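You operate a simulated robot arm through the tools that you are given. There is no shell and no other tool. Be economical: measure what you need, move in short steps, check, and stop when the job is done.

The job below is to be done with a simulated robot arm. You get a single attempt, and the scene is never put back.

## Task
Put the orange bag in box 26, close it and save line 26 on the key pad.

Only the result counts: the job must be done as asked and must still hold three seconds after the hand-in. Knocking over, shifting, dropping, spilling or breaking anything else fails it.

## Robot
A 7-joint arm with a two-finger parallel gripper, fixed in place. Base frame: the origin is at the foot of the arm, x ahead of it, y to its left, z up; the work surface is at about z = 0. Lengths are in cm, angles in degrees, forces in N, time in s.
With the tool pointing down near the work surface it reaches from about 22 to 58 cm from the base axis. Its first joint turns from -66.0 to 66.0 degrees. Payload 2.5 kg.
The TCP is the grasp point between the finger pads, 2.3 cm short of the fingertips. In the tool frame z runs along the fingers and y along their closing line. Largest opening 9.4 cm; finger width 3.8, thickness 1; the body of the gripper, 5.4 by 9.6 cm, starts 3.9 cm behind the TCP.
Orientation is that of the tool frame in the base frame, as a unit quaternion [x, y, z, w]. With the fingers straight down and closing along the base's y, the tool's x points along the base's -x, its y along +y and its z along -z.

## Interface
- The arm moves only by the tool play_rows. Its argument "moves" is a list of rows, each a list of 3 entries, a list of its own where there are three numbers: the shift along the base's x, y, z in cm, then the turn, a rotation vector about the base's x, y, z in rad, then the opening in per cent of the stroke, from 0 (shut) to 100 (fully open). In form: [[[tx, ty, tz], [wx, wy, wz], claw], ...]. A call has 1 to 20 rows; each row is the pose to reach, as a shift and turn from the pose commanded when the call began. Each row takes 0.2 s and may step no farther than 5 cm and 8.6 degrees from the row before; otherwise, or with a gripper value out of range, the whole call is refused. A pose out of reach is approached as far as the arm can. The call stops where the force on the tool passes 90 N (or 10 N more than at its start, if that is more) or the arm is blocked; 0.2 s more then pass. The fingers move at their own pace (about 10.8 cm/s each) and stop on an object; they squeeze with about 32 N. The grip force told is the motor's: it shows also when the fingers shut on nothing. Time passes only in rows, and 0.2 s behind the last, so rows that repeat a pose let the fingers close. It gives the time, the measured TCP pose, the force on the tool (base axes), the opening and the grip force at its end, in the units of the frame above (readings bear some noise), with the torque about the TCP (base axes, N m) and any sound that the robot's microphone picked up.
- Cameras (640 x 400 px; columns grow to the right, rows downward): "scene" is fixed at [9.23, -39.09, 55.02]; the picture's right is [0.97, -0.25, 0.00], its down [-0.12, -0.49, -0.86] and it looks along [0.21, 0.84, -0.50] (base axes); focal length 315 px, centre (320, 200). "wrist" rides on the gripper at [8.6, 1.6, -7.4] in the tool frame; the picture's right is [-0.18, 0.98, 0.00], its down [-0.58, -0.11, -0.81] and it looks along [-0.79, -0.15, 0.59] (tool axes); focal length 243 px, centre (320, 200).
- camera(camera): a new picture of that camera. It takes no simulated time.
- point_at(camera, pixels): for up to 12 pixels [column, row] of the newest picture of that camera ("zoom" is the newest enlarged one), the place [x, y, z] in the base frame of the surface seen there, good to about 0.2 cm. It takes no simulated time.
- inspect(camera, box): a new picture of the part [left, top, right, bottom] of that camera's present view, enlarged. It takes no simulated time.
- finish_job(): hands the job in; it is judged then, once.

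Work in short steps. Measure before you move; look again where a grasp or a placing could have gone wrong, and mend it. You have 80 turns and 54 pictures in all, those below and enlarged ones among them. Open the gripper and draw the arm clear of the work before you hand the job in, unless the task says otherwise; then end with one line.

The tools are called after "Call:" by a JSON object that holds its "name" and its "arguments". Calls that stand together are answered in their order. play_rows: Moves the arm, as the interface text tells. Its arguments: {"type":"object","properties":{"moves":{"type":"array"}},"required":["moves"]} The other tools are called the same way: camera (camera) takes a picture; point_at (camera, pixels) gives the place of the surface under pixels of a picture; inspect (camera, box) takes an enlarged picture of a part of a camera's view; finish_job () hands the job in.

At the start:

```text
time_s: 0.0
tool_pos: [33.92, 20.89, 31.07]
tool_rot: [0.0, 1.0, 0.0, 0.0]
force: [0.4, -0.4, 0.7]
ft_torque: [0.01, 0.02, 0.02]
opening: 9.39
grip_force: 0.0
```

scene: 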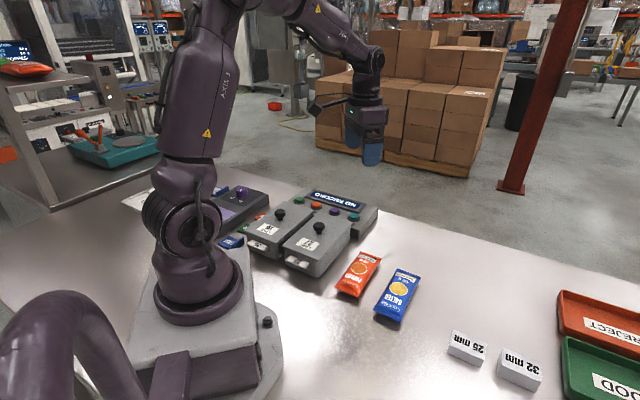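
wrist: 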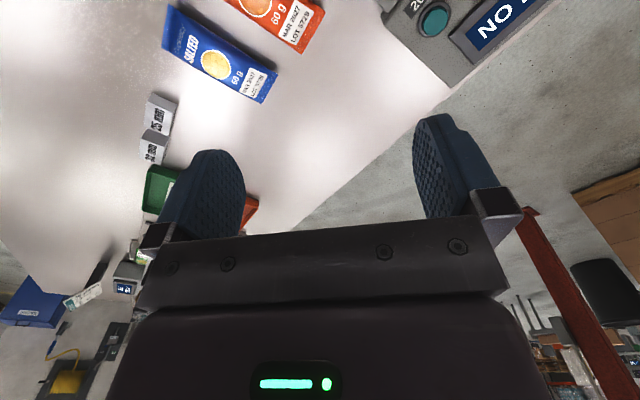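

The scene shows the gray boxes and key pad around (215-375, 185-275) and the bags near (357,273) and (397,295). I enlarge these to read them.

Call:
{"name": "inspect", "arguments": {"camera": "scene", "box": [200, 170, 400, 295]}}

Call:
{"name": "inspect", "arguments": {"camera": "scene", "box": [320, 230, 640, 400]}}

Call:
{"name": "inspect", "arguments": {"camera": "wrist", "box": [160, 0, 560, 120]}}

```text
3.20 times, centred on (300, 232) of scene
```

zoom: 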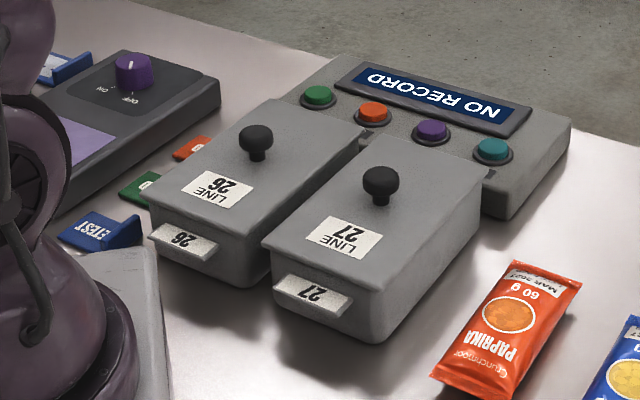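

```text
2.00 times, centred on (480, 315) of scene
```

zoom: 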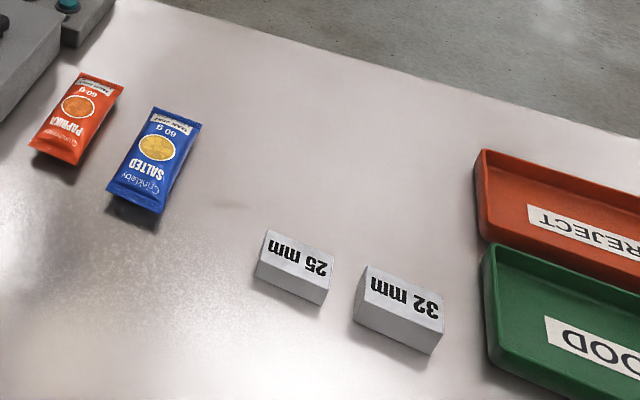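

```text
1.60 times, centred on (360, 60) of wrist
```

zoom: 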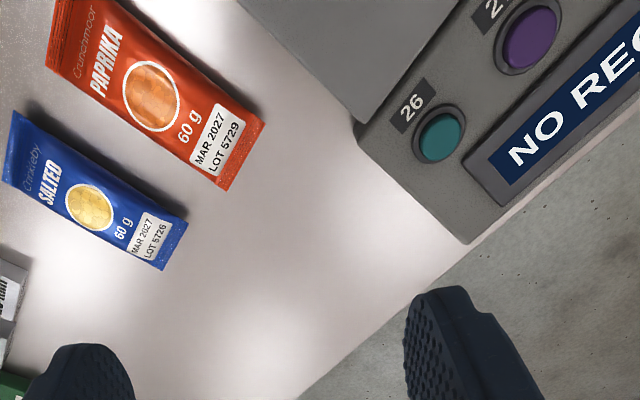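

Lid 26's knob is at scene (280,214), the bag at (357,273). I measure the geometry of boxes, knobs, bag and buttons.

Call:
{"name": "point_at", "arguments": {"camera": "scene", "pixels": [[280, 211], [280, 216], [319, 226], [248, 232], [284, 201], [314, 211], [283, 246], [281, 251], [354, 217], [335, 211], [299, 200], [316, 205]]}}

Call:
{"name": "point_at", "arguments": {"camera": "scene", "pixels": [[362, 252], [381, 258], [336, 288], [355, 296], [359, 268], [357, 280], [397, 295], [390, 300], [256, 248], [247, 239], [284, 258], [330, 253]]}}

```text
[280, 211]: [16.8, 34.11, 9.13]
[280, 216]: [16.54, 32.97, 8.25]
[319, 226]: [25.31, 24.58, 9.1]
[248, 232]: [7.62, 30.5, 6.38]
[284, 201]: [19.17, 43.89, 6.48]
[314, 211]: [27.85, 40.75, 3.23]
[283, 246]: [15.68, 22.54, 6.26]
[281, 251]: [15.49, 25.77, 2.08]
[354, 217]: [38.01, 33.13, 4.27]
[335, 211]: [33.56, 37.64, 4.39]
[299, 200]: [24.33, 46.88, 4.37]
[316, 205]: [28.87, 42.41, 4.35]
```

```text
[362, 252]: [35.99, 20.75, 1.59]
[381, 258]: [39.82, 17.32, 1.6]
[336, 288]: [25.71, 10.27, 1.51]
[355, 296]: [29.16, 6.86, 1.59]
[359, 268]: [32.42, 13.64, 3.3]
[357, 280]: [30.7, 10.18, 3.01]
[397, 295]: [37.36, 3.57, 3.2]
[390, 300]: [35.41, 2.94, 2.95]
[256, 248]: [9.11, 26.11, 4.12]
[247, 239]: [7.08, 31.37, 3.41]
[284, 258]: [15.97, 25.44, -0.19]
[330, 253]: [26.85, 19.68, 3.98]
```

The knob of lid 26 is near (16.8, 33.5, 9), lid top at about 6.4; the bag is at about (32.7, 13.8), lying along 45°. I look closer to learn how the lid is joined.

Call:
{"name": "inspect", "arguments": {"camera": "scene", "box": [240, 190, 360, 265]}}

Call:
{"name": "point_at", "arguments": {"camera": "zoom", "pixels": [[30, 230], [190, 285], [212, 275], [390, 120], [245, 55], [150, 160], [135, 155], [95, 265], [390, 335], [625, 130], [180, 400], [160, 330]]}}

```text
5.33 times, centred on (300, 228) of scene
```

zoom: 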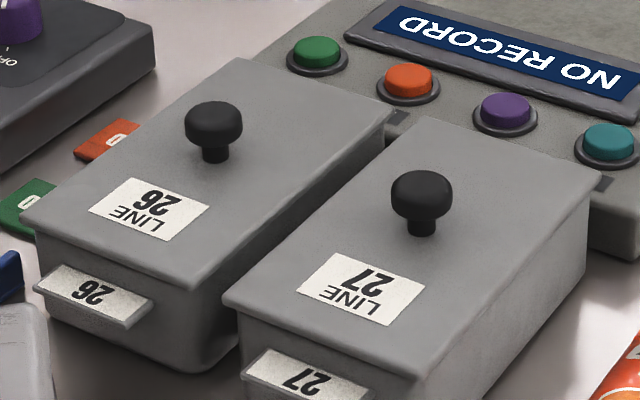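

```text
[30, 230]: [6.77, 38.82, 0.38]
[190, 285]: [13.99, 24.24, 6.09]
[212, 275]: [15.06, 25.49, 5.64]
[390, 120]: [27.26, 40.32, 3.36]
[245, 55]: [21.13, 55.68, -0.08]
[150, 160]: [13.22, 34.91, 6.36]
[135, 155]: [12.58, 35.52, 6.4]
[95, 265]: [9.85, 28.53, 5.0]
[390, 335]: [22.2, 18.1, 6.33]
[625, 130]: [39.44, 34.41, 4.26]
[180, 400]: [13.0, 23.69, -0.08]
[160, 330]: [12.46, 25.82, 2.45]
```

Everything in view (boxes, bag) is aligned at about 45°, so I turn the tool by 45° and travel high above knob 26, then look with the wrist camera. I also check free table spots for the lid.

Call:
{"name": "play_rows", "arguments": {"moves": [[[-2, 1.5, 0], [0, 0, 0.13], 100], [[-4, 3, 0], [0, 0, 0.26], 100], [[-6, 4.5, 0], [0, 0, 0.39], 100], [[-8, 6, 0], [0, 0, 0.52], 100], [[-10, 7.5, 0], [0, 0, 0.65], 100], [[-12, 9, 0], [0, 0, 0.785], 100], [[-14.5, 10.5, -2], [0, 0, 0.785], 100], [[-17.1, 12.6, -4], [0, 0, 0.785], 100], [[-17.1, 12.6, -6], [0, 0, 0.785], 100]]}}

Call:
{"name": "point_at", "arguments": {"camera": "scene", "pixels": [[440, 250], [500, 280], [540, 300], [460, 300], [467, 346], [450, 335], [470, 367], [330, 330], [400, 370], [558, 318], [562, 345], [411, 279]]}}

```text
time_s: 2.0
tool_pos: [16.74, 33.4, 25.13]
tool_rot: [-0.383, 0.924, 0.0, 0.0]
force: [0.6, 0.5, 0.3]
ft_torque: [-0.01, 0.01, 0.02]
opening: 9.39
grip_force: 0.1
```

```text
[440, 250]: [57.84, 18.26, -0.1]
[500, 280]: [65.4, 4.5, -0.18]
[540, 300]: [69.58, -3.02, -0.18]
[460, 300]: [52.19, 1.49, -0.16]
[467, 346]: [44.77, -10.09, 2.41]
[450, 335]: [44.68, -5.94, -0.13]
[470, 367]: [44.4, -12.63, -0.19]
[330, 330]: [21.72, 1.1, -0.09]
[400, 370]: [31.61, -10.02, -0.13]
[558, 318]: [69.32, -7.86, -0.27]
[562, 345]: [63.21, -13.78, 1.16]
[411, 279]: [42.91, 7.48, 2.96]
```

Arm is above knob 26. I look with the wrist camera.

Call:
{"name": "camera", "arguments": {"camera": "wrist"}}

Call:
{"name": "camera", "arguments": {"camera": "scene"}}

```text
47 pictures are left
```

wrist: 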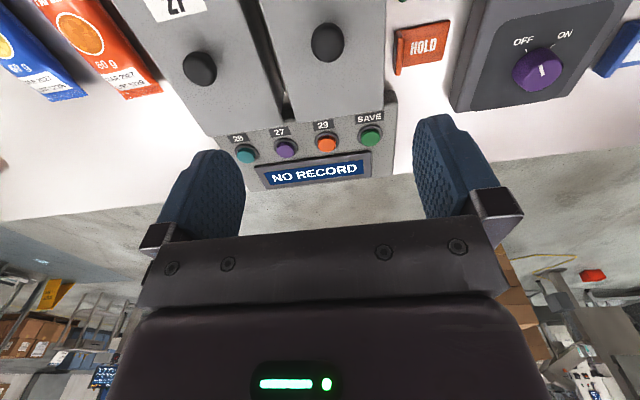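

```text
46 pictures are left
```

scene: 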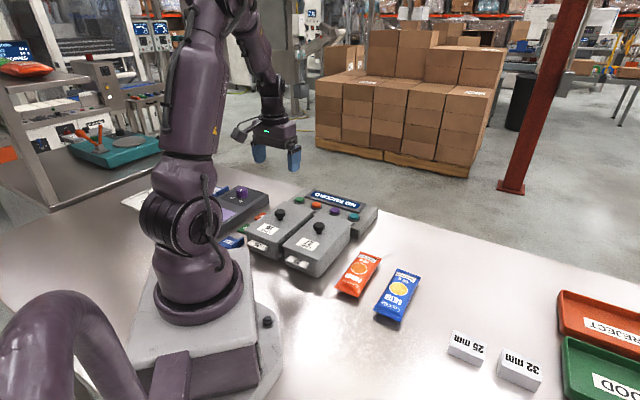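

Keys: teal, purple, orange and green SAVE at wrist rows 135-155. I zoom to read them and measure their tops.

Call:
{"name": "inspect", "arguments": {"camera": "wrist", "box": [200, 70, 420, 200]}}

Call:
{"name": "point_at", "arguments": {"camera": "wrist", "pixels": [[246, 153], [286, 147], [327, 142], [370, 135], [327, 42], [328, 30], [204, 135], [397, 95], [260, 60], [420, 45], [20, 200], [130, 190]]}}

```text
2.91 times, centred on (310, 135) of wrist
```

zoom: 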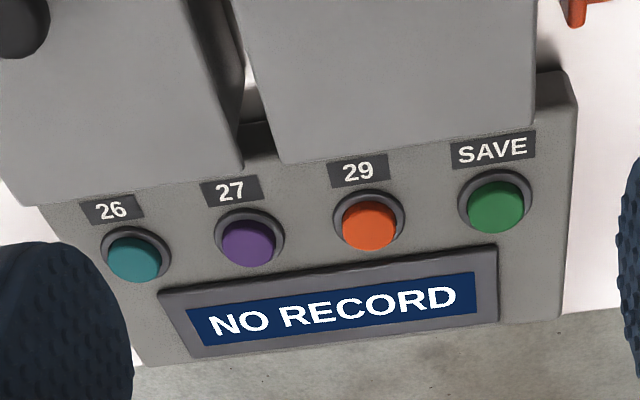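

```text
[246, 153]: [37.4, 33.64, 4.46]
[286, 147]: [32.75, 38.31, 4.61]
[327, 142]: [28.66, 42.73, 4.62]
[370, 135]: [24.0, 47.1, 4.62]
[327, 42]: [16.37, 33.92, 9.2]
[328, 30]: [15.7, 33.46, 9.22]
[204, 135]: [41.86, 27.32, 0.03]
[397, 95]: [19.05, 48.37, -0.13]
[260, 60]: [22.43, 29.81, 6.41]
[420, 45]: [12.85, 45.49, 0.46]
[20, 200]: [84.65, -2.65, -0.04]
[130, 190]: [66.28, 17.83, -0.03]
```

Keys read 26 (teal, 37.5,33.5), SAVE (green, 24,47.1). Knob 26 is centred at about (16.5,33.9), top 9.2, so I lower to TCP z 9.0 (tips 0.3 above the lid) with half opening, and grip.

Call:
{"name": "play_rows", "arguments": {"moves": [[[-0.2, 0.4, -4], [0, 0, 0], 50], [[-0.2, 0.4, -8], [0, 0, 0], 50], [[-0.2, 0.4, -12], [0, 0, 0], 50], [[-0.2, 0.4, -14.5], [0, 0, 0], 50], [[-0.2, 0.4, -16.0], [0, 0, 0], 50], [[-0.2, 0.4, -16.0], [0, 0, 0], 50]]}}

Call:
{"name": "inspect", "arguments": {"camera": "scene", "box": [220, 160, 380, 260]}}

```text
time_s: 3.4
tool_pos: [16.61, 33.91, 9.17]
tool_rot: [-0.383, 0.924, 0.0, 0.0]
force: [0.2, 0.1, -0.4]
ft_torque: [0.04, 0.02, -0.01]
opening: 4.69
grip_force: 0.0
```

```text
4.00 times, centred on (300, 210) of scene
```

zoom: 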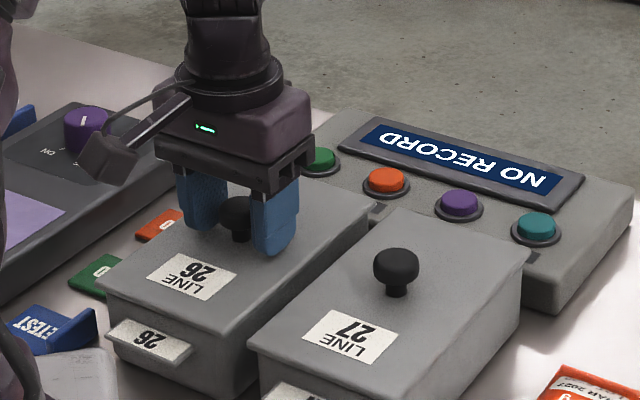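

Fingers straddle the knob. I close and then lift 1.5 cm as a trial.

Call:
{"name": "play_rows", "arguments": {"moves": [[[0, 0, -0.1], [0, 0, 0], 0], [[0, 0, -0.1], [0, 0, 0], 0], [[0, 0, -0.1], [0, 0, 0], 0], [[0, 0, 0.4], [0, 0, 0], 0], [[0, 0, 0.9], [0, 0, 0], 0], [[0, 0, 1.4], [0, 0, 0], 0]]}}

Call:
{"name": "inspect", "arguments": {"camera": "scene", "box": [220, 160, 380, 260]}}

```text
time_s: 4.8
tool_pos: [16.62, 33.72, 10.48]
tool_rot: [-0.382, 0.924, 0.0, -0.001]
force: [0.4, -0.1, -0.9]
ft_torque: [0.0, -0.01, 0.01]
opening: 2.87
grip_force: 32.5
heard: snap
```

```text
4.00 times, centred on (300, 210) of scene
```

zoom: 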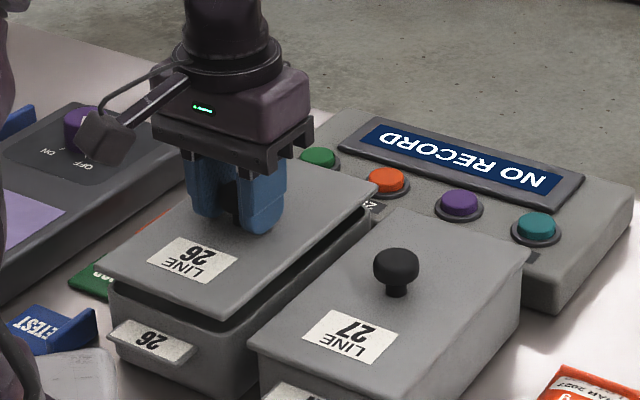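

A snap: lid 26 came loose as a press-fit lid and is held. I lift and carry it high to the free table near (52,18).

Call:
{"name": "play_rows", "arguments": {"moves": [[[0, 0, 3], [0, 0, 0], 0], [[0, 0, 7], [0, 0, 0], 0], [[0, 0, 10], [0, 0, 0], 0], [[3.5, -1.6, 10], [0, 0, 0], 0], [[7, -3.2, 10], [0, 0, 0], 0], [[10.5, -4.8, 10], [0, 0, 0], 0], [[14, -6.4, 10], [0, 0, 0], 0], [[17.5, -8, 10], [0, 0, 0], 0], [[21, -9.6, 10], [0, 0, 0], 0], [[24.5, -11.2, 10], [0, 0, 0], 0], [[28, -12.8, 10], [0, 0, 0], 0], [[31.5, -14.4, 10], [0, 0, 0], 0], [[34.5, -15.9, 10], [0, 0, 0], 0], [[34.5, -15.9, 6], [0, 0, 0], 0], [[34.5, -15.9, 2], [0, 0, 0], 0], [[34.5, -15.9, 0], [0, 0, 0], 0]]}}

Call:
{"name": "camera", "arguments": {"camera": "scene"}}

```text
time_s: 8.2
tool_pos: [51.04, 17.98, 10.5]
tool_rot: [-0.383, 0.924, 0.0, 0.001]
force: [-0.3, -0.3, -1.1]
ft_torque: [-0.01, -0.01, 0.03]
opening: 2.89
grip_force: 32.7
```

```text
42 pictures are left
```

scene: 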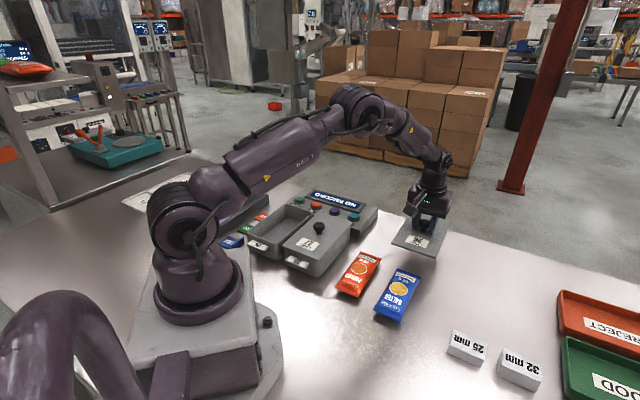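

Box 26 is open and empty; the lid is held over clear table. I lower it to just above the table.

Call:
{"name": "play_rows", "arguments": {"moves": [[[0, 0, -3], [0, 0, 0], 0], [[0, 0, -5.5], [0, 0, 0], 0], [[0, 0, -6], [0, 0, 0], 0]]}}

Call:
{"name": "inspect", "arguments": {"camera": "scene", "box": [350, 190, 510, 290]}}

Call:
{"name": "inspect", "arguments": {"camera": "scene", "box": [220, 180, 380, 280]}}

Call:
{"name": "point_at", "arguments": {"camera": "zoom", "pixels": [[240, 140], [200, 170], [150, 215], [115, 225], [220, 270], [365, 125], [275, 80], [210, 290], [100, 240]]}}

```text
time_s: 9.0
tool_pos: [50.98, 17.83, 4.46]
tool_rot: [-0.383, 0.924, 0.0, 0.0]
force: [0.7, 0.0, -0.5]
ft_torque: [-0.02, 0.0, -0.02]
opening: 2.89
grip_force: 31.6
```

```text
4.00 times, centred on (430, 240) of scene
```

zoom: 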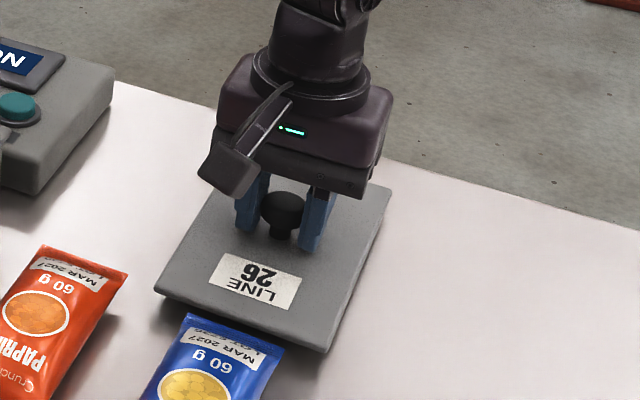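

```text
4.00 times, centred on (300, 230) of scene
```

zoom: 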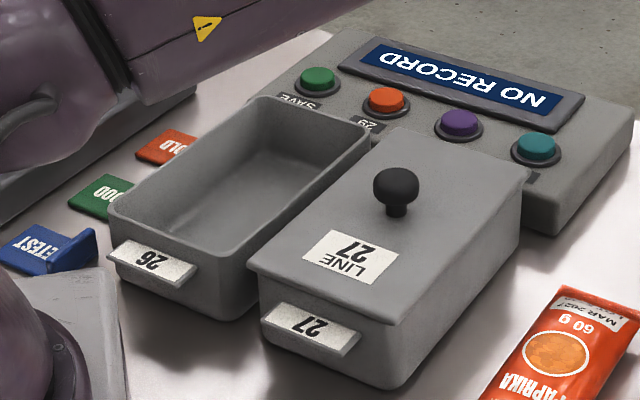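

```text
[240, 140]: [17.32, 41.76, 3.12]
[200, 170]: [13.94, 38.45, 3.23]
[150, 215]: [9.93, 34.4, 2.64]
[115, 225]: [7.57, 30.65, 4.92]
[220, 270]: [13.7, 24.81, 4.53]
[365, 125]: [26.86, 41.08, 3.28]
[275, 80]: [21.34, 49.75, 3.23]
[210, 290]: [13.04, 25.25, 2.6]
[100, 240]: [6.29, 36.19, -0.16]
```

Lid is ~1-1.5 cm above table and its near edge is close to the blue bag, so I shift 1 cm outward, then lower gently in small steps.

Call:
{"name": "play_rows", "arguments": {"moves": [[[1, 1.2, 0], [0, 0, 0], 0], [[1, 1.2, -0.3], [0, 0, 0], 0], [[1, 1.2, -0.5], [0, 0, 0], 0], [[1, 1.2, -0.7], [0, 0, 0], 0]]}}

```text
time_s: 10.0
tool_pos: [52.11, 19.07, 3.83]
tool_rot: [-0.383, 0.924, 0.0, 0.0]
force: [0.0, -1.0, 0.0]
ft_torque: [-0.01, 0.03, 0.0]
opening: 2.89
grip_force: 32.2
```

Call:
{"name": "inspect", "arguments": {"camera": "scene", "box": [380, 200, 476, 260]}}

Call:
{"name": "play_rows", "arguments": {"moves": [[[0, 0, -0.15], [0, 0, 0], 0], [[0, 0, -0.25], [0, 0, 0], 0]]}}

```text
6.67 times, centred on (428, 230) of scene
```

zoom: 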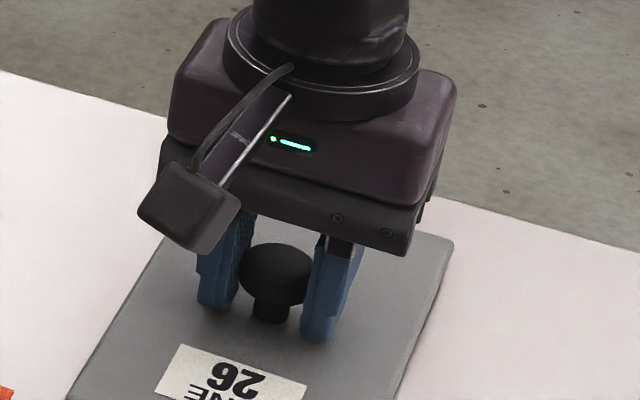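

```text
time_s: 10.6
tool_pos: [52.11, 19.22, 3.83]
tool_rot: [-0.382, 0.924, -0.001, 0.001]
force: [-4.1, -3.1, 13.8]
ft_torque: [0.13, 0.21, 0.05]
opening: 2.89
grip_force: 32.0
```

The lid has touched the table (13.8 N). I relieve, open, and rise.

Call:
{"name": "play_rows", "arguments": {"moves": [[[0, 0, 0.15], [0, 0, 0], 0], [[0, 0, 0.15], [0, 0, 0], 60], [[0, 0, 0.15], [0, 0, 0], 60], [[0, 0, 0.15], [0, 0, 0], 60], [[0, 0, 3], [0, 0, 0], 60], [[0, 0, 7], [0, 0, 0], 80], [[0, 0, 11], [0, 0, 0], 100]]}}

Call:
{"name": "camera", "arguments": {"camera": "scene"}}

Call:
{"name": "inspect", "arguments": {"camera": "scene", "box": [320, 200, 480, 300]}}

Call:
{"name": "point_at", "arguments": {"camera": "zoom", "pixels": [[130, 220], [165, 200], [245, 225], [70, 350], [150, 380], [185, 290], [140, 330], [155, 260], [108, 300], [410, 105], [290, 225], [330, 200]]}}

```text
time_s: 12.2
tool_pos: [51.91, 19.18, 14.59]
tool_rot: [-0.382, 0.924, 0.0, -0.001]
force: [-0.4, -1.6, -0.6]
ft_torque: [-0.02, 0.0, 0.0]
opening: 9.41
grip_force: 0.0
```

```text
38 pictures are left
```

scene: 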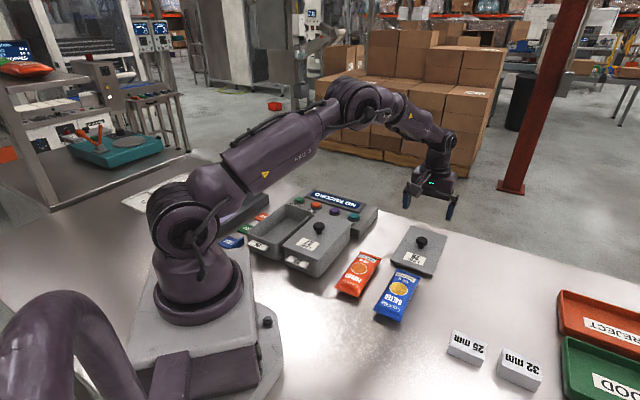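

```text
4.00 times, centred on (400, 250) of scene
```

zoom: 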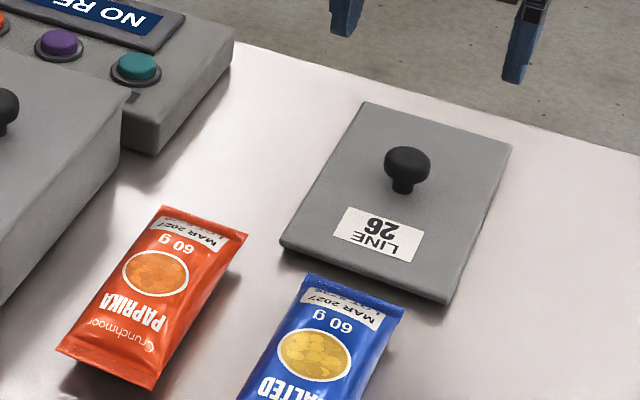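

```text
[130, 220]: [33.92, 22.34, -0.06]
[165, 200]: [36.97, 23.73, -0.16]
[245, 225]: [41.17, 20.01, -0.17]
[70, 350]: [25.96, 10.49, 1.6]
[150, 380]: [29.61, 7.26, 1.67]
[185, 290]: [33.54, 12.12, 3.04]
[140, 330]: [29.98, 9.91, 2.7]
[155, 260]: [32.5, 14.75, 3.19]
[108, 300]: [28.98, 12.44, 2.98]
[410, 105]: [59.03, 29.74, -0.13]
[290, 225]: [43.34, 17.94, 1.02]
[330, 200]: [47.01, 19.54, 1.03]
```

The lid rests safely, clear of the bags. I measure box 26's opening before grasping the bag.

Call:
{"name": "inspect", "arguments": {"camera": "scene", "box": [240, 195, 320, 245]}}

Call:
{"name": "point_at", "arguments": {"camera": "zoom", "pixels": [[70, 185], [60, 215], [290, 260], [285, 305], [500, 85], [525, 75], [325, 80], [310, 70], [250, 190], [360, 110], [200, 160], [330, 170]]}}

```text
8.00 times, centred on (280, 220) of scene
```

zoom: 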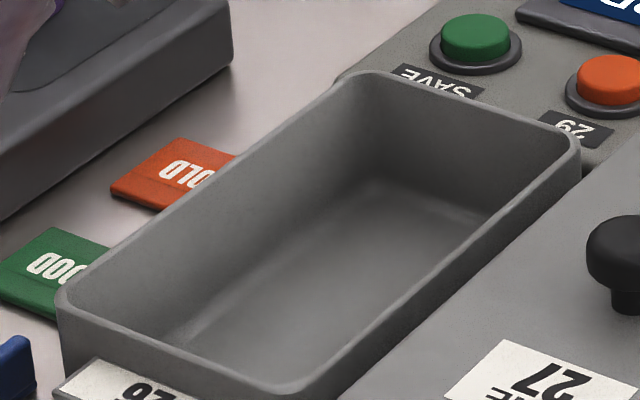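

```text
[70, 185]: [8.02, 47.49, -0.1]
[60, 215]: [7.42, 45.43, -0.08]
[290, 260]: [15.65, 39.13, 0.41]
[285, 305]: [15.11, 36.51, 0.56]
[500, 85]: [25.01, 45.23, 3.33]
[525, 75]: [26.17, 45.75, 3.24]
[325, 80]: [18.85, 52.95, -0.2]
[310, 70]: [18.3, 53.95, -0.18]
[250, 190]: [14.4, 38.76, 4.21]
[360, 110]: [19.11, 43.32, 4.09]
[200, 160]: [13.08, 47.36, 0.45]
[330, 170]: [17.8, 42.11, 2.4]
```

Now I probe rim and floor pixels of this zoom.

Call:
{"name": "point_at", "arguments": {"camera": "zoom", "pixels": [[64, 291], [285, 387], [575, 143], [360, 74], [205, 182], [198, 190], [430, 268], [424, 262], [160, 338], [300, 300], [345, 230], [450, 220]]}}

```text
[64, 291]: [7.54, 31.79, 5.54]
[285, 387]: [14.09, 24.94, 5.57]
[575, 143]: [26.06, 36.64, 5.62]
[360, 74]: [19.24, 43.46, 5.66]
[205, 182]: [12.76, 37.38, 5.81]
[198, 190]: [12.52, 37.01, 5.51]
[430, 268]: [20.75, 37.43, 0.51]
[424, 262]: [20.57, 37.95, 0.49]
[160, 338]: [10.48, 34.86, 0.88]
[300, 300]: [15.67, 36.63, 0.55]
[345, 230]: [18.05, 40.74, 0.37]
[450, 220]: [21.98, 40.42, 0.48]
```

Box centre (16.7,34.2), inside about 8.8 x 16, floor 0.5; the 5.1 x 14.8 bag fits lengthwise. I move above the bag centre (32.7,13.9).

Call:
{"name": "play_rows", "arguments": {"moves": [[[-4, -1.1, 0], [0, 0, 0], 85], [[-8, -2.2, 0], [0, 0, 0], 85], [[-12, -3.3, 0], [0, 0, 0], 85], [[-16, -4.4, 0], [0, 0, 0], 85], [[-19.4, -5.3, 0], [0, 0, 0], 85], [[-19.4, -5.3, -4], [0, 0, 0], 85], [[-19.4, -5.3, -7], [0, 0, 0], 85]]}}

Call:
{"name": "inspect", "arguments": {"camera": "scene", "box": [300, 210, 460, 310]}}

```text
time_s: 13.8
tool_pos: [32.57, 13.9, 7.54]
tool_rot: [-0.382, 0.924, 0.0, 0.0]
force: [0.5, 1.1, -1.0]
ft_torque: [0.0, 0.0, 0.0]
opening: 7.99
grip_force: 0.2
```

```text
4.00 times, centred on (380, 260) of scene
```

zoom: 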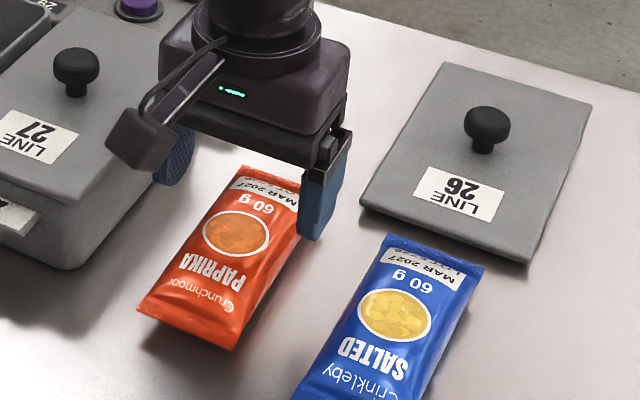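

The fingers straddle the bag with clearance on both sides. I lower to z 2.9 and close.

Call:
{"name": "play_rows", "arguments": {"moves": [[[0, 0, -2.5], [0, 0, 0], 85], [[0, 0, -4.6], [0, 0, 0], 85], [[0, 0, -4.6], [0, 0, 0], 0], [[0, 0, -4.6], [0, 0, 0], 0], [[0, 0, -4.6], [0, 0, 0], 0], [[0, 0, -3], [0, 0, 0], 0]]}}

Call:
{"name": "inspect", "arguments": {"camera": "scene", "box": [300, 210, 460, 310]}}

```text
time_s: 15.2
tool_pos: [32.66, 13.94, 4.7]
tool_rot: [-0.382, 0.924, 0.0, 0.0]
force: [0.3, -0.8, -1.0]
ft_torque: [0.0, -0.05, -0.01]
opening: 5.87
grip_force: 31.7
```

```text
4.00 times, centred on (380, 260) of scene
```

zoom: 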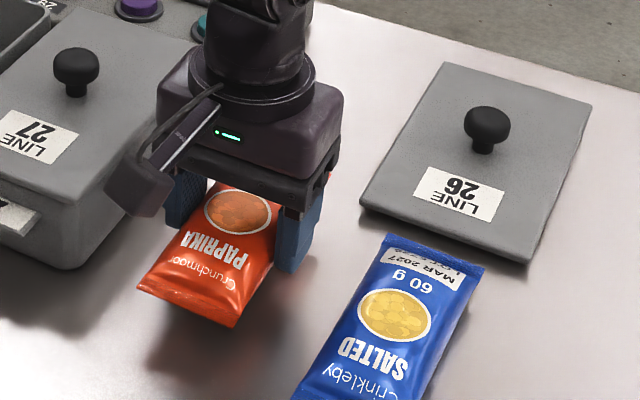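

The bag is held (5.87 cm). I lift and carry it over box 26, stopping above the rim.

Call:
{"name": "play_rows", "arguments": {"moves": [[[0, 0, 4], [0, 0, 0], 0], [[0, 0, 8], [0, 0, 0], 0], [[0, 0, 11], [0, 0, 0], 0], [[-2.5, 3.2, 11], [0, 0, 0], 0], [[-5, 6.3, 11], [0, 0, 0], 0], [[-7.5, 9.5, 11], [0, 0, 0], 0], [[-10, 12.6, 11], [0, 0, 0], 0], [[-12.5, 15.8, 11], [0, 0, 0], 0], [[-14.5, 18.3, 11], [0, 0, 0], 0], [[-16, 20.25, 11], [0, 0, 0], 0], [[-16, 20.25, 7.5], [0, 0, 0], 0], [[-16, 20.25, 5.5], [0, 0, 0], 0], [[-16, 20.25, 5.5], [0, 0, 0], 0]]}}

Call:
{"name": "inspect", "arguments": {"camera": "scene", "box": [220, 160, 380, 260]}}

Call:
{"name": "camera", "arguments": {"camera": "wrist"}}

```text
time_s: 18.0
tool_pos: [16.54, 34.05, 10.06]
tool_rot: [-0.382, 0.924, 0.0, 0.0]
force: [0.2, 0.0, 0.0]
ft_torque: [0.02, 0.03, 0.0]
opening: 5.91
grip_force: 32.0
```

```text
4.00 times, centred on (300, 210) of scene
```

zoom: 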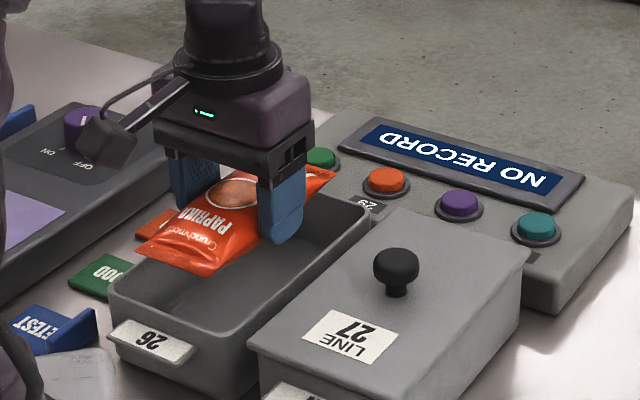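

```text
32 pictures are left
```

wrist: 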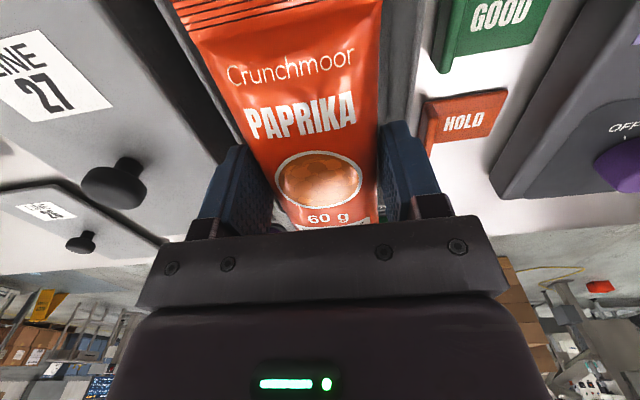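

Bag is above the opening. I check the rim's sides beside the fingers in the wrist picture before lowering.

Call:
{"name": "point_at", "arguments": {"camera": "wrist", "pixels": [[405, 60], [412, 60], [418, 90], [402, 100], [210, 110], [190, 60], [200, 90], [180, 40], [182, 75], [221, 125]]}}

Call:
{"name": "inspect", "arguments": {"camera": "wrist", "box": [140, 0, 460, 200]}}

```text
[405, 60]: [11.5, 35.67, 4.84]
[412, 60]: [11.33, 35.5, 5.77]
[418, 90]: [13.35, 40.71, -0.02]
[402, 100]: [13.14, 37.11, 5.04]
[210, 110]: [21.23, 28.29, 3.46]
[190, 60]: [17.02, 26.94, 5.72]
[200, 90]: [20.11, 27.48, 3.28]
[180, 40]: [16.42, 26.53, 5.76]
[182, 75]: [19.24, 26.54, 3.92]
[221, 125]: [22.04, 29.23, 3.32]
```

```text
2.00 times, centred on (300, 100) of wrist
```

zoom: 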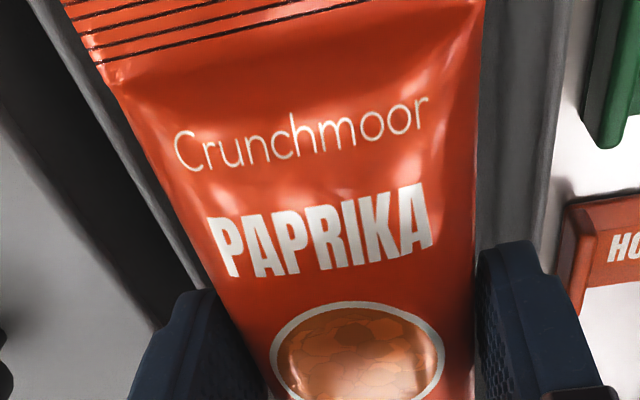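

Rim midline gives y−x≈17.2, tool 17.45: centred within 0.2 cm. I nudge 0.1 and lower slowly to the floor.

Call:
{"name": "play_rows", "arguments": {"moves": [[[0.1, -0.1, -1.5], [0, 0, 0], 0], [[0.1, -0.1, -3], [0, 0, 0], 0], [[0.1, -0.1, -4.2], [0, 0, 0], 0], [[0.1, -0.1, -5.2], [0, 0, 0], 0], [[0.1, -0.1, -5.9], [0, 0, 0], 0], [[0.1, -0.1, -6.2], [0, 0, 0], 0]]}}

Call:
{"name": "inspect", "arguments": {"camera": "scene", "box": [220, 160, 380, 260]}}

```text
time_s: 19.4
tool_pos: [16.88, 34.04, 3.73]
tool_rot: [-0.382, 0.924, 0.0, 0.0]
force: [-0.6, 0.4, -1.0]
ft_torque: [0.01, -0.04, 0.05]
opening: 5.89
grip_force: 31.5
```

```text
4.00 times, centred on (300, 210) of scene
```

zoom: 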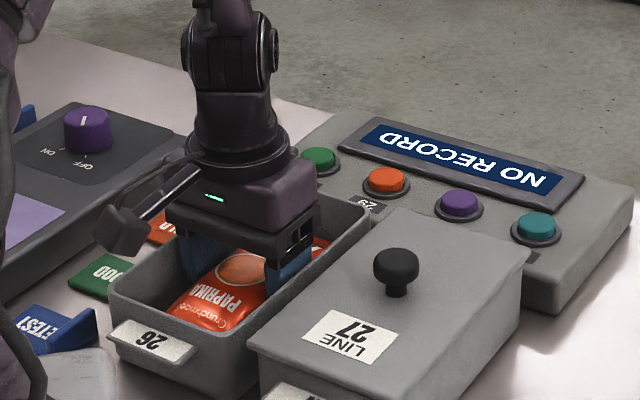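

The bag is in the box with no contact force. I open slightly (6.4 cm) and rise.

Call:
{"name": "play_rows", "arguments": {"moves": [[[0, 0, -0.1], [0, 0, 0], 65], [[0, 0, -0.1], [0, 0, 0], 67], [[0, 0, 0.5], [0, 0, 0], 68], [[0, 0, 2], [0, 0, 0], 68], [[0, 0, 5], [0, 0, 0], 68], [[0, 0, 9.5], [0, 0, 0], 70], [[0, 0, 14], [0, 0, 0], 70]]}}

Call:
{"name": "inspect", "arguments": {"camera": "scene", "box": [220, 160, 380, 260]}}

```text
time_s: 21.0
tool_pos: [16.76, 34.05, 17.96]
tool_rot: [-0.382, 0.924, 0.0, -0.001]
force: [-0.7, 0.8, -0.1]
ft_torque: [-0.01, -0.01, 0.0]
opening: 6.57
grip_force: 0.0
```

```text
4.00 times, centred on (300, 210) of scene
```

zoom: 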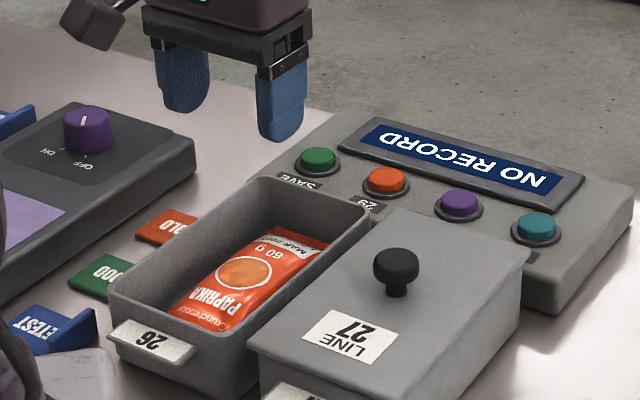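

The bag lies flat below the rim. I return to the lid's knob at (52.12,19.19) and stop just above.

Call:
{"name": "play_rows", "arguments": {"moves": [[[3.5, -1.5, 0], [0, 0, 0], 60], [[7, -3, 0], [0, 0, 0], 60], [[10.5, -4.45, 0], [0, 0, 0], 60], [[14, -5.9, 0], [0, 0, 0], 60], [[17.5, -7.4, 0], [0, 0, 0], 60], [[21, -8.85, 0], [0, 0, 0], 60], [[24.5, -10.3, 0], [0, 0, 0], 60], [[28, -11.8, 0], [0, 0, 0], 60], [[31.5, -13.25, 0], [0, 0, 0], 60], [[35.3, -14.85, 0], [0, 0, 0], 60], [[35.3, -14.85, -4], [0, 0, 0], 60], [[35.3, -14.85, -8], [0, 0, 0], 60], [[35.3, -14.85, -10.5], [0, 0, 0], 60]]}}

Call:
{"name": "inspect", "arguments": {"camera": "scene", "box": [350, 190, 510, 290]}}

```text
time_s: 23.8
tool_pos: [51.91, 19.18, 7.43]
tool_rot: [-0.383, 0.924, 0.0, -0.001]
force: [-0.4, 0.6, 0.0]
ft_torque: [-0.01, -0.01, 0.0]
opening: 5.61
grip_force: 0.1
```

```text
4.00 times, centred on (430, 240) of scene
```

zoom: 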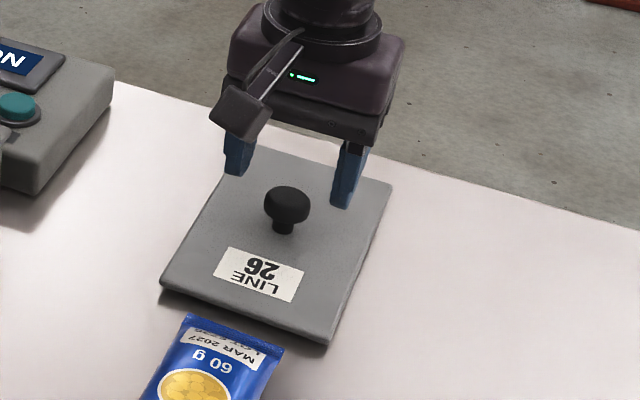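

The knob sits between the fingers. I lower to z 3.65, grip and lift.

Call:
{"name": "play_rows", "arguments": {"moves": [[[0, 0, -2.5], [0, 0, 0], 60], [[0, 0, -3.65], [0, 0, 0], 60], [[0, 0, -3.65], [0, 0, 0], 0], [[0, 0, -3.65], [0, 0, 0], 0], [[0, 0, -3.65], [0, 0, 0], 0], [[0, 0, -1], [0, 0, 0], 0], [[0, 0, 3], [0, 0, 0], 0], [[0, 0, 7], [0, 0, 0], 0], [[0, 0, 11], [0, 0, 0], 0]]}}

Call:
{"name": "inspect", "arguments": {"camera": "scene", "box": [350, 150, 510, 250]}}

```text
time_s: 25.8
tool_pos: [51.94, 19.26, 18.55]
tool_rot: [-0.382, 0.924, 0.0, 0.0]
force: [-0.1, 0.1, -0.3]
ft_torque: [-0.03, 0.0, 0.0]
opening: 2.87
grip_force: 31.7
```

```text
4.00 times, centred on (430, 200) of scene
```

zoom: 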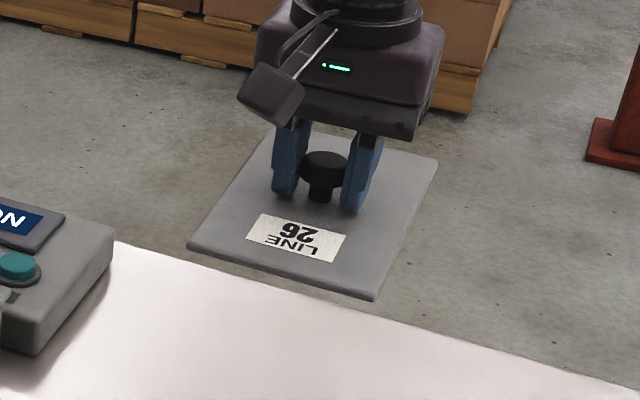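

Lid is held level. I carry it back over box 26 to ~2 cm above seat.

Call:
{"name": "play_rows", "arguments": {"moves": [[[-3.5, 1.5, 0], [0, 0, 0], 0], [[-7, 2.9, 0], [0, 0, 0], 0], [[-10.5, 4.3, 0], [0, 0, 0], 0], [[-14, 5.8, 0], [0, 0, 0], 0], [[-17.5, 7.25, 0], [0, 0, 0], 0], [[-21, 8.7, 0], [0, 0, 0], 0], [[-24.5, 10.1, 0], [0, 0, 0], 0], [[-28, 11.6, 0], [0, 0, 0], 0], [[-31.5, 13.0, 0], [0, 0, 0], 0], [[-35.5, 14.7, 0], [0, 0, 0], 0], [[-35.5, 14.7, -4], [0, 0, 0], 0], [[-35.5, 14.7, -7.3], [0, 0, 0], 0], [[-35.5, 14.7, -7.3], [0, 0, 0], 0]]}}

Call:
{"name": "inspect", "arguments": {"camera": "scene", "box": [228, 180, 324, 240]}}

Call:
{"name": "point_at", "arguments": {"camera": "zoom", "pixels": [[92, 278], [350, 385], [625, 140], [160, 370], [280, 420], [620, 185], [92, 330], [340, 390]]}}

```text
time_s: 28.6
tool_pos: [16.54, 33.87, 11.0]
tool_rot: [-0.382, 0.924, 0.0, 0.0]
force: [0.0, -0.8, -0.2]
ft_torque: [-0.03, -0.01, -0.02]
opening: 2.86
grip_force: 31.8
```

```text
6.67 times, centred on (276, 210) of scene
```

zoom: 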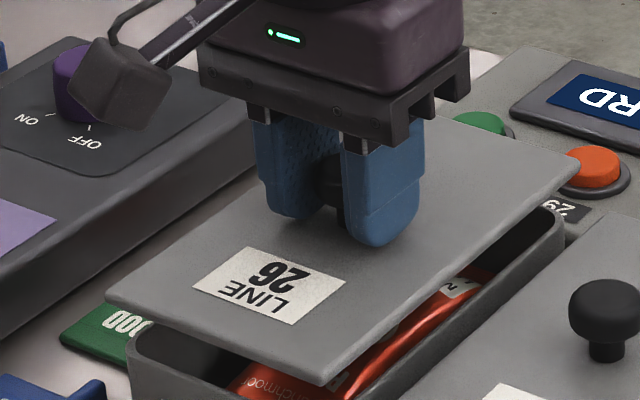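

```text
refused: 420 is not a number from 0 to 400
```

I measure the lid's corners against the rim corners.

Call:
{"name": "point_at", "arguments": {"camera": "zoom", "pixels": [[110, 292], [325, 376], [575, 165], [138, 342], [562, 222], [330, 384], [568, 175], [118, 295]]}}

```text
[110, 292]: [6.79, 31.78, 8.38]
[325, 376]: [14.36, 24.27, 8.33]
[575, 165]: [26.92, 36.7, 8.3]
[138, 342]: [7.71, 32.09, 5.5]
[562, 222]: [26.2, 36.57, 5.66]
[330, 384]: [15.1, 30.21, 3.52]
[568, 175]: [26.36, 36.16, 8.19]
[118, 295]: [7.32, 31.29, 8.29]
```

Lid centre (16.85,34.24) matches rim centre (16.95,34.33). I lower and start pressing it on.

Call:
{"name": "play_rows", "arguments": {"moves": [[[0.05, 0.05, -0.8], [0, 0, 0], 0], [[0.05, 0.05, -1.4], [0, 0, 0], 0], [[0.05, 0.05, -1.8], [0, 0, 0], 0], [[0.05, 0.05, -2.0], [0, 0, 0], 0], [[0.05, 0.05, -2.1], [0, 0, 0], 0]]}}

```text
time_s: 29.8
tool_pos: [16.54, 34.01, 9.15]
tool_rot: [-0.383, 0.924, 0.001, 0.002]
force: [-6.0, -5.8, 42.2]
ft_torque: [-0.02, -0.23, 0.0]
opening: 2.9
grip_force: 32.2
```

42 N without snap yet, with a slight sideways push toward −x,−y. I undo the 0.05 shift and press further.

Call:
{"name": "play_rows", "arguments": {"moves": [[[-0.05, -0.05, -0.05], [0, 0, 0], 0], [[-0.07, -0.07, -0.15], [0, 0, 0], 0], [[-0.07, -0.07, -0.25], [0, 0, 0], 0], [[-0.07, -0.07, -0.3], [0, 0, 0], 0]]}}

Call:
{"name": "inspect", "arguments": {"camera": "scene", "box": [228, 180, 324, 240]}}

```text
time_s: 30.8
tool_pos: [16.69, 34.09, 9.02]
tool_rot: [-0.382, 0.924, 0.004, 0.003]
force: [-10.0, -4.5, 62.6]
ft_torque: [0.17, -0.5, 0.01]
opening: 2.87
grip_force: 32.0
```

```text
6.67 times, centred on (276, 210) of scene
```

zoom: 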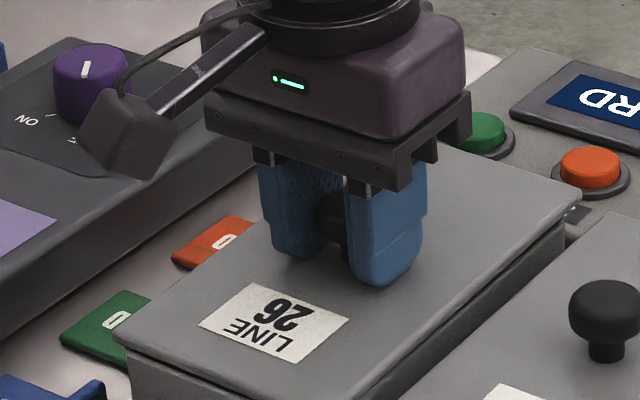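

62 N, no snap yet. I measure the lid's height (6.4 when closed) at several points.

Call:
{"name": "point_at", "arguments": {"camera": "zoom", "pixels": [[150, 340], [360, 385], [540, 185], [440, 160], [300, 360], [470, 240], [190, 290], [390, 130]]}}

```text
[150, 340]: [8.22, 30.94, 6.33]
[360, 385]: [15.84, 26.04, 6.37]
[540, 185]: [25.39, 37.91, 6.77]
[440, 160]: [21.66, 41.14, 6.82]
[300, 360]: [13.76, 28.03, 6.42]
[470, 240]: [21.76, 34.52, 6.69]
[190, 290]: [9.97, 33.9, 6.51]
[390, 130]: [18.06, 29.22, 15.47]
```

The lid's front is down (6.35) but the back is 0.4 high (6.8). I release the knob, rise, and will press the back end with closed fingertips.

Call:
{"name": "play_rows", "arguments": {"moves": [[[0, 0, 0.2], [0, 0, 0], 0], [[0, 0, 0.3], [0, 0, 0], 50], [[0, 0, 0.3], [0, 0, 0], 55], [[0, 0, 3], [0, 0, 0], 55], [[2.2, 2.2, 5], [0, 0, 0], 0], [[4.4, 4.4, 5], [0, 0, 0], 0], [[4.4, 4.4, 3], [0, 0, 0], 0], [[4.4, 4.4, 1.3], [0, 0, 0], 0]]}}

Call:
{"name": "inspect", "arguments": {"camera": "scene", "box": [228, 180, 324, 240]}}

```text
time_s: 32.6
tool_pos: [20.92, 38.16, 9.9]
tool_rot: [-0.382, 0.924, 0.0, 0.0]
force: [-1.5, 0.0, 0.7]
ft_torque: [0.02, -0.03, 0.01]
opening: 0.0
grip_force: 32.0
```

```text
6.67 times, centred on (276, 210) of scene
```

zoom: 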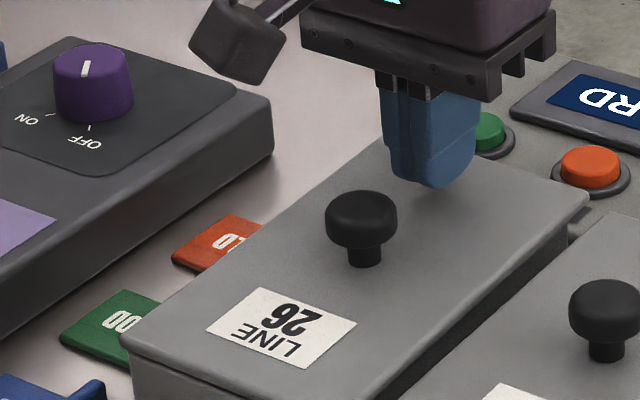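

Fingertips are over the back part. I press down stepwise.

Call:
{"name": "play_rows", "arguments": {"moves": [[[0, 0, -0.5], [0, 0, 0], 0], [[0, 0, -0.8], [0, 0, 0], 0], [[0, 0, -1.0], [0, 0, 0], 0], [[0, 0, -1.15], [0, 0, 0], 0], [[0, 0, -1.3], [0, 0, 0], 0]]}}

```text
time_s: 33.8
tool_pos: [21.14, 38.38, 9.23]
tool_rot: [-0.382, 0.924, 0.001, 0.004]
force: [-10.7, -22.0, 68.9]
ft_torque: [0.16, -0.37, -0.17]
opening: 0.01
grip_force: 32.0
```

It does not go down at the back (tip at 6.93, 69 N, with backward side force): the lid seems caught, about 0.5 cm too far back. I lift off and compare with the initial view.

Call:
{"name": "play_rows", "arguments": {"moves": [[[0, 0, 1], [0, 0, 0], 0], [[0, 0, 4], [0, 0, 0], 0], [[-1, -1, 8.5], [0, 0, 0], 20], [[-3, -3, 12], [0, 0, 0], 40], [[-5, -5, 15], [0, 0, 0], 55]]}}

Call:
{"name": "inspect", "arguments": {"camera": "scene", "box": [240, 190, 360, 265]}}

Call:
{"name": "camera", "arguments": {"camera": "wrist"}}

```text
time_s: 35.0
tool_pos: [15.86, 33.27, 23.76]
tool_rot: [-0.382, 0.924, 0.0, 0.0]
force: [0.6, -0.5, -0.6]
ft_torque: [0.03, 0.0, -0.01]
opening: 5.15
grip_force: 0.0
```

```text
5.33 times, centred on (300, 228) of scene
```

zoom: 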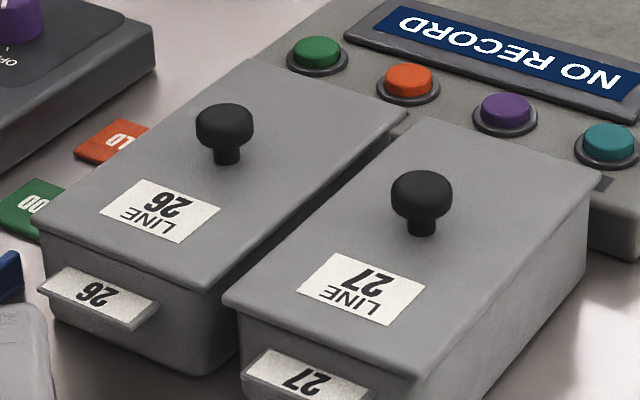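

```text
22 pictures are left
```

wrist: 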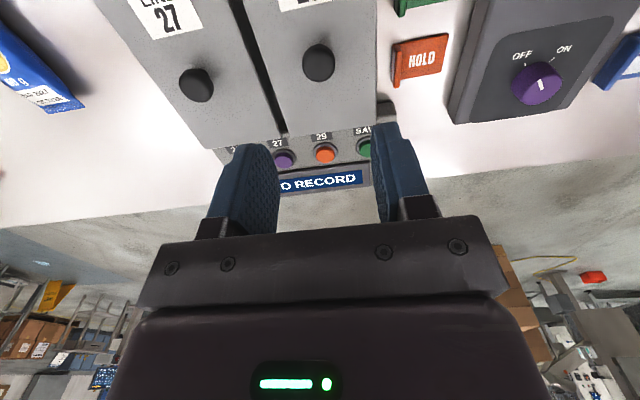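

Compared with the start, the lid sits ~0.5 cm too far toward box 27, the box ~0.2. I measure lid corners and the box's front face now.

Call:
{"name": "point_at", "arguments": {"camera": "zoom", "pixels": [[36, 226], [205, 288], [402, 117], [250, 64], [225, 112], [60, 325], [200, 370], [130, 345], [210, 310], [395, 130], [300, 250], [225, 280]]}}

Call:
{"name": "point_at", "arguments": {"camera": "wrist", "pixels": [[318, 58], [380, 90], [372, 105], [385, 108], [378, 60], [283, 133], [290, 132], [275, 100], [238, 10], [260, 60], [194, 80], [390, 105]]}}

Call:
{"name": "inspect", "arguments": {"camera": "wrist", "box": [220, 0, 440, 138]}}

```text
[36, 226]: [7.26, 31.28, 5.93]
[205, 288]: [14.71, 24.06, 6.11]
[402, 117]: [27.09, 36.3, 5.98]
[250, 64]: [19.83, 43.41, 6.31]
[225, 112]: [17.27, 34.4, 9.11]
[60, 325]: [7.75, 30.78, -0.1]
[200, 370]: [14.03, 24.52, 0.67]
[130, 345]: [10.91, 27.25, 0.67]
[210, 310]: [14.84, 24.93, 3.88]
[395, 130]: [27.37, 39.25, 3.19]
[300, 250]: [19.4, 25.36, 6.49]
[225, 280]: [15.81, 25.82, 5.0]
```

```text
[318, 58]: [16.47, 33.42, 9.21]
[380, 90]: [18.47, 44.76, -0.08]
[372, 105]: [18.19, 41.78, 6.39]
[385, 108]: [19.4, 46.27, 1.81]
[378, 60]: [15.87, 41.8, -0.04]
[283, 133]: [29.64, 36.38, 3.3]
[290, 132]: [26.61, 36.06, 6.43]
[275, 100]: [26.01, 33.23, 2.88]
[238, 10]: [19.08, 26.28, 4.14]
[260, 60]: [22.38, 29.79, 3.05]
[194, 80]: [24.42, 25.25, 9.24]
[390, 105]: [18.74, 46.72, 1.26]
```

```text
2.90 times, centred on (330, 69) of wrist
```

zoom: 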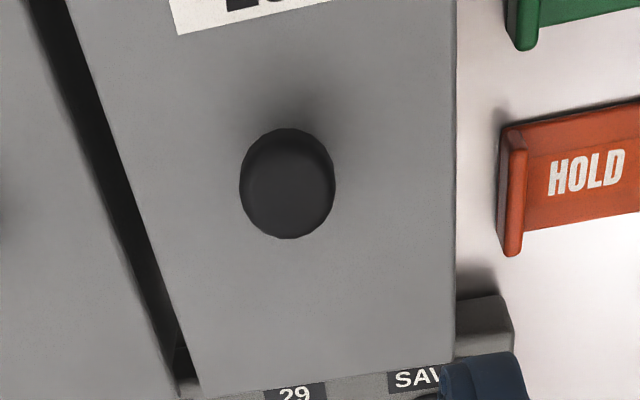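

Lid heights at the back now read about 6.4. I check the whole lid top for height, and lid 27 as reference.

Call:
{"name": "point_at", "arguments": {"camera": "zoom", "pixels": [[120, 50], [90, 60], [160, 130], [220, 350], [260, 300], [420, 300], [430, 100], [400, 200], [350, 60], [20, 200], [70, 300], [40, 100]]}}

Call:
{"name": "inspect", "arguments": {"camera": "scene", "box": [236, 192, 332, 252]}}

Call:
{"name": "point_at", "arguments": {"camera": "zoom", "pixels": [[80, 240], [230, 300], [270, 300], [470, 130], [500, 150], [310, 80], [340, 75], [150, 170], [420, 200], [480, 300], [600, 200], [450, 100]]}}

```text
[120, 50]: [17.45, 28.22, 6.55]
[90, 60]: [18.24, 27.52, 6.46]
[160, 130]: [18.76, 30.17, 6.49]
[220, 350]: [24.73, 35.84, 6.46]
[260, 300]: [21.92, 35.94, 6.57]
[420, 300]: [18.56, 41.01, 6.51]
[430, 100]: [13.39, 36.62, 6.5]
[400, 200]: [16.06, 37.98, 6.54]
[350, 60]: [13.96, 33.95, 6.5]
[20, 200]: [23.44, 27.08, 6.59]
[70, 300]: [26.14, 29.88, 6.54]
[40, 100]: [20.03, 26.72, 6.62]
```

```text
6.67 times, centred on (284, 222) of scene
```

zoom: 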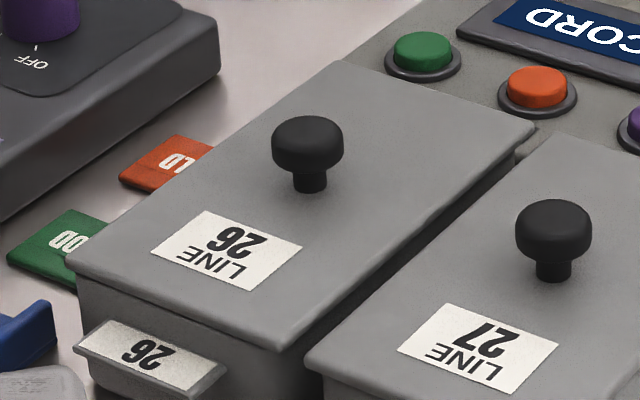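

```text
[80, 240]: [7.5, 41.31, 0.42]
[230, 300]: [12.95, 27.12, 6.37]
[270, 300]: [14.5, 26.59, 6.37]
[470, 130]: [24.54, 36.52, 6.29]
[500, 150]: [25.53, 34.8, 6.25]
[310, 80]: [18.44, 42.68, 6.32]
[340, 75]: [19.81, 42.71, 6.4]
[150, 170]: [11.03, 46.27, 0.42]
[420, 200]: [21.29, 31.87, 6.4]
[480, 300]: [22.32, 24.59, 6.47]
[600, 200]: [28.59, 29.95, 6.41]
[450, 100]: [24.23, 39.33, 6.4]
```

The lid now reads flat at ~6.4 all over, level with lid 27, but no closing snap was heard. I grip the knob again where it stands and press down centrally, watching for the snap.

Call:
{"name": "play_rows", "arguments": {"moves": [[[0.75, 0.5, -4], [0, 0, 0], 60], [[0.75, 0.5, -8.5], [0, 0, 0], 60], [[0.75, 0.5, -12.5], [0, 0, 0], 60], [[0.75, 0.5, -14.5], [0, 0, 0], 60], [[0.75, 0.5, -14.5], [0, 0, 0], 0], [[0.75, 0.5, -14.5], [0, 0, 0], 0], [[0.75, 0.5, -14.5], [0, 0, 0], 0]]}}

```text
time_s: 36.6
tool_pos: [16.71, 33.63, 9.14]
tool_rot: [-0.381, 0.924, 0.0, -0.001]
force: [0.1, 0.2, 0.3]
ft_torque: [-0.01, -0.01, 0.01]
opening: 2.91
grip_force: 31.4
```

Gripped with no side load. I press down stepwise.

Call:
{"name": "play_rows", "arguments": {"moves": [[[0, 0, -0.15], [0, 0, 0], 0], [[0, 0, -0.3], [0, 0, 0], 0], [[0, 0, -0.4], [0, 0, 0], 0], [[0, 0, -0.5], [0, 0, 0], 0], [[0, 0, -0.55], [0, 0, 0], 0]]}}

```text
time_s: 37.8
tool_pos: [16.74, 33.91, 8.72]
tool_rot: [-0.382, 0.924, 0.002, 0.003]
force: [5.8, -8.2, 41.1]
ft_torque: [-0.22, -0.24, -0.06]
opening: 2.89
grip_force: 32.3
```

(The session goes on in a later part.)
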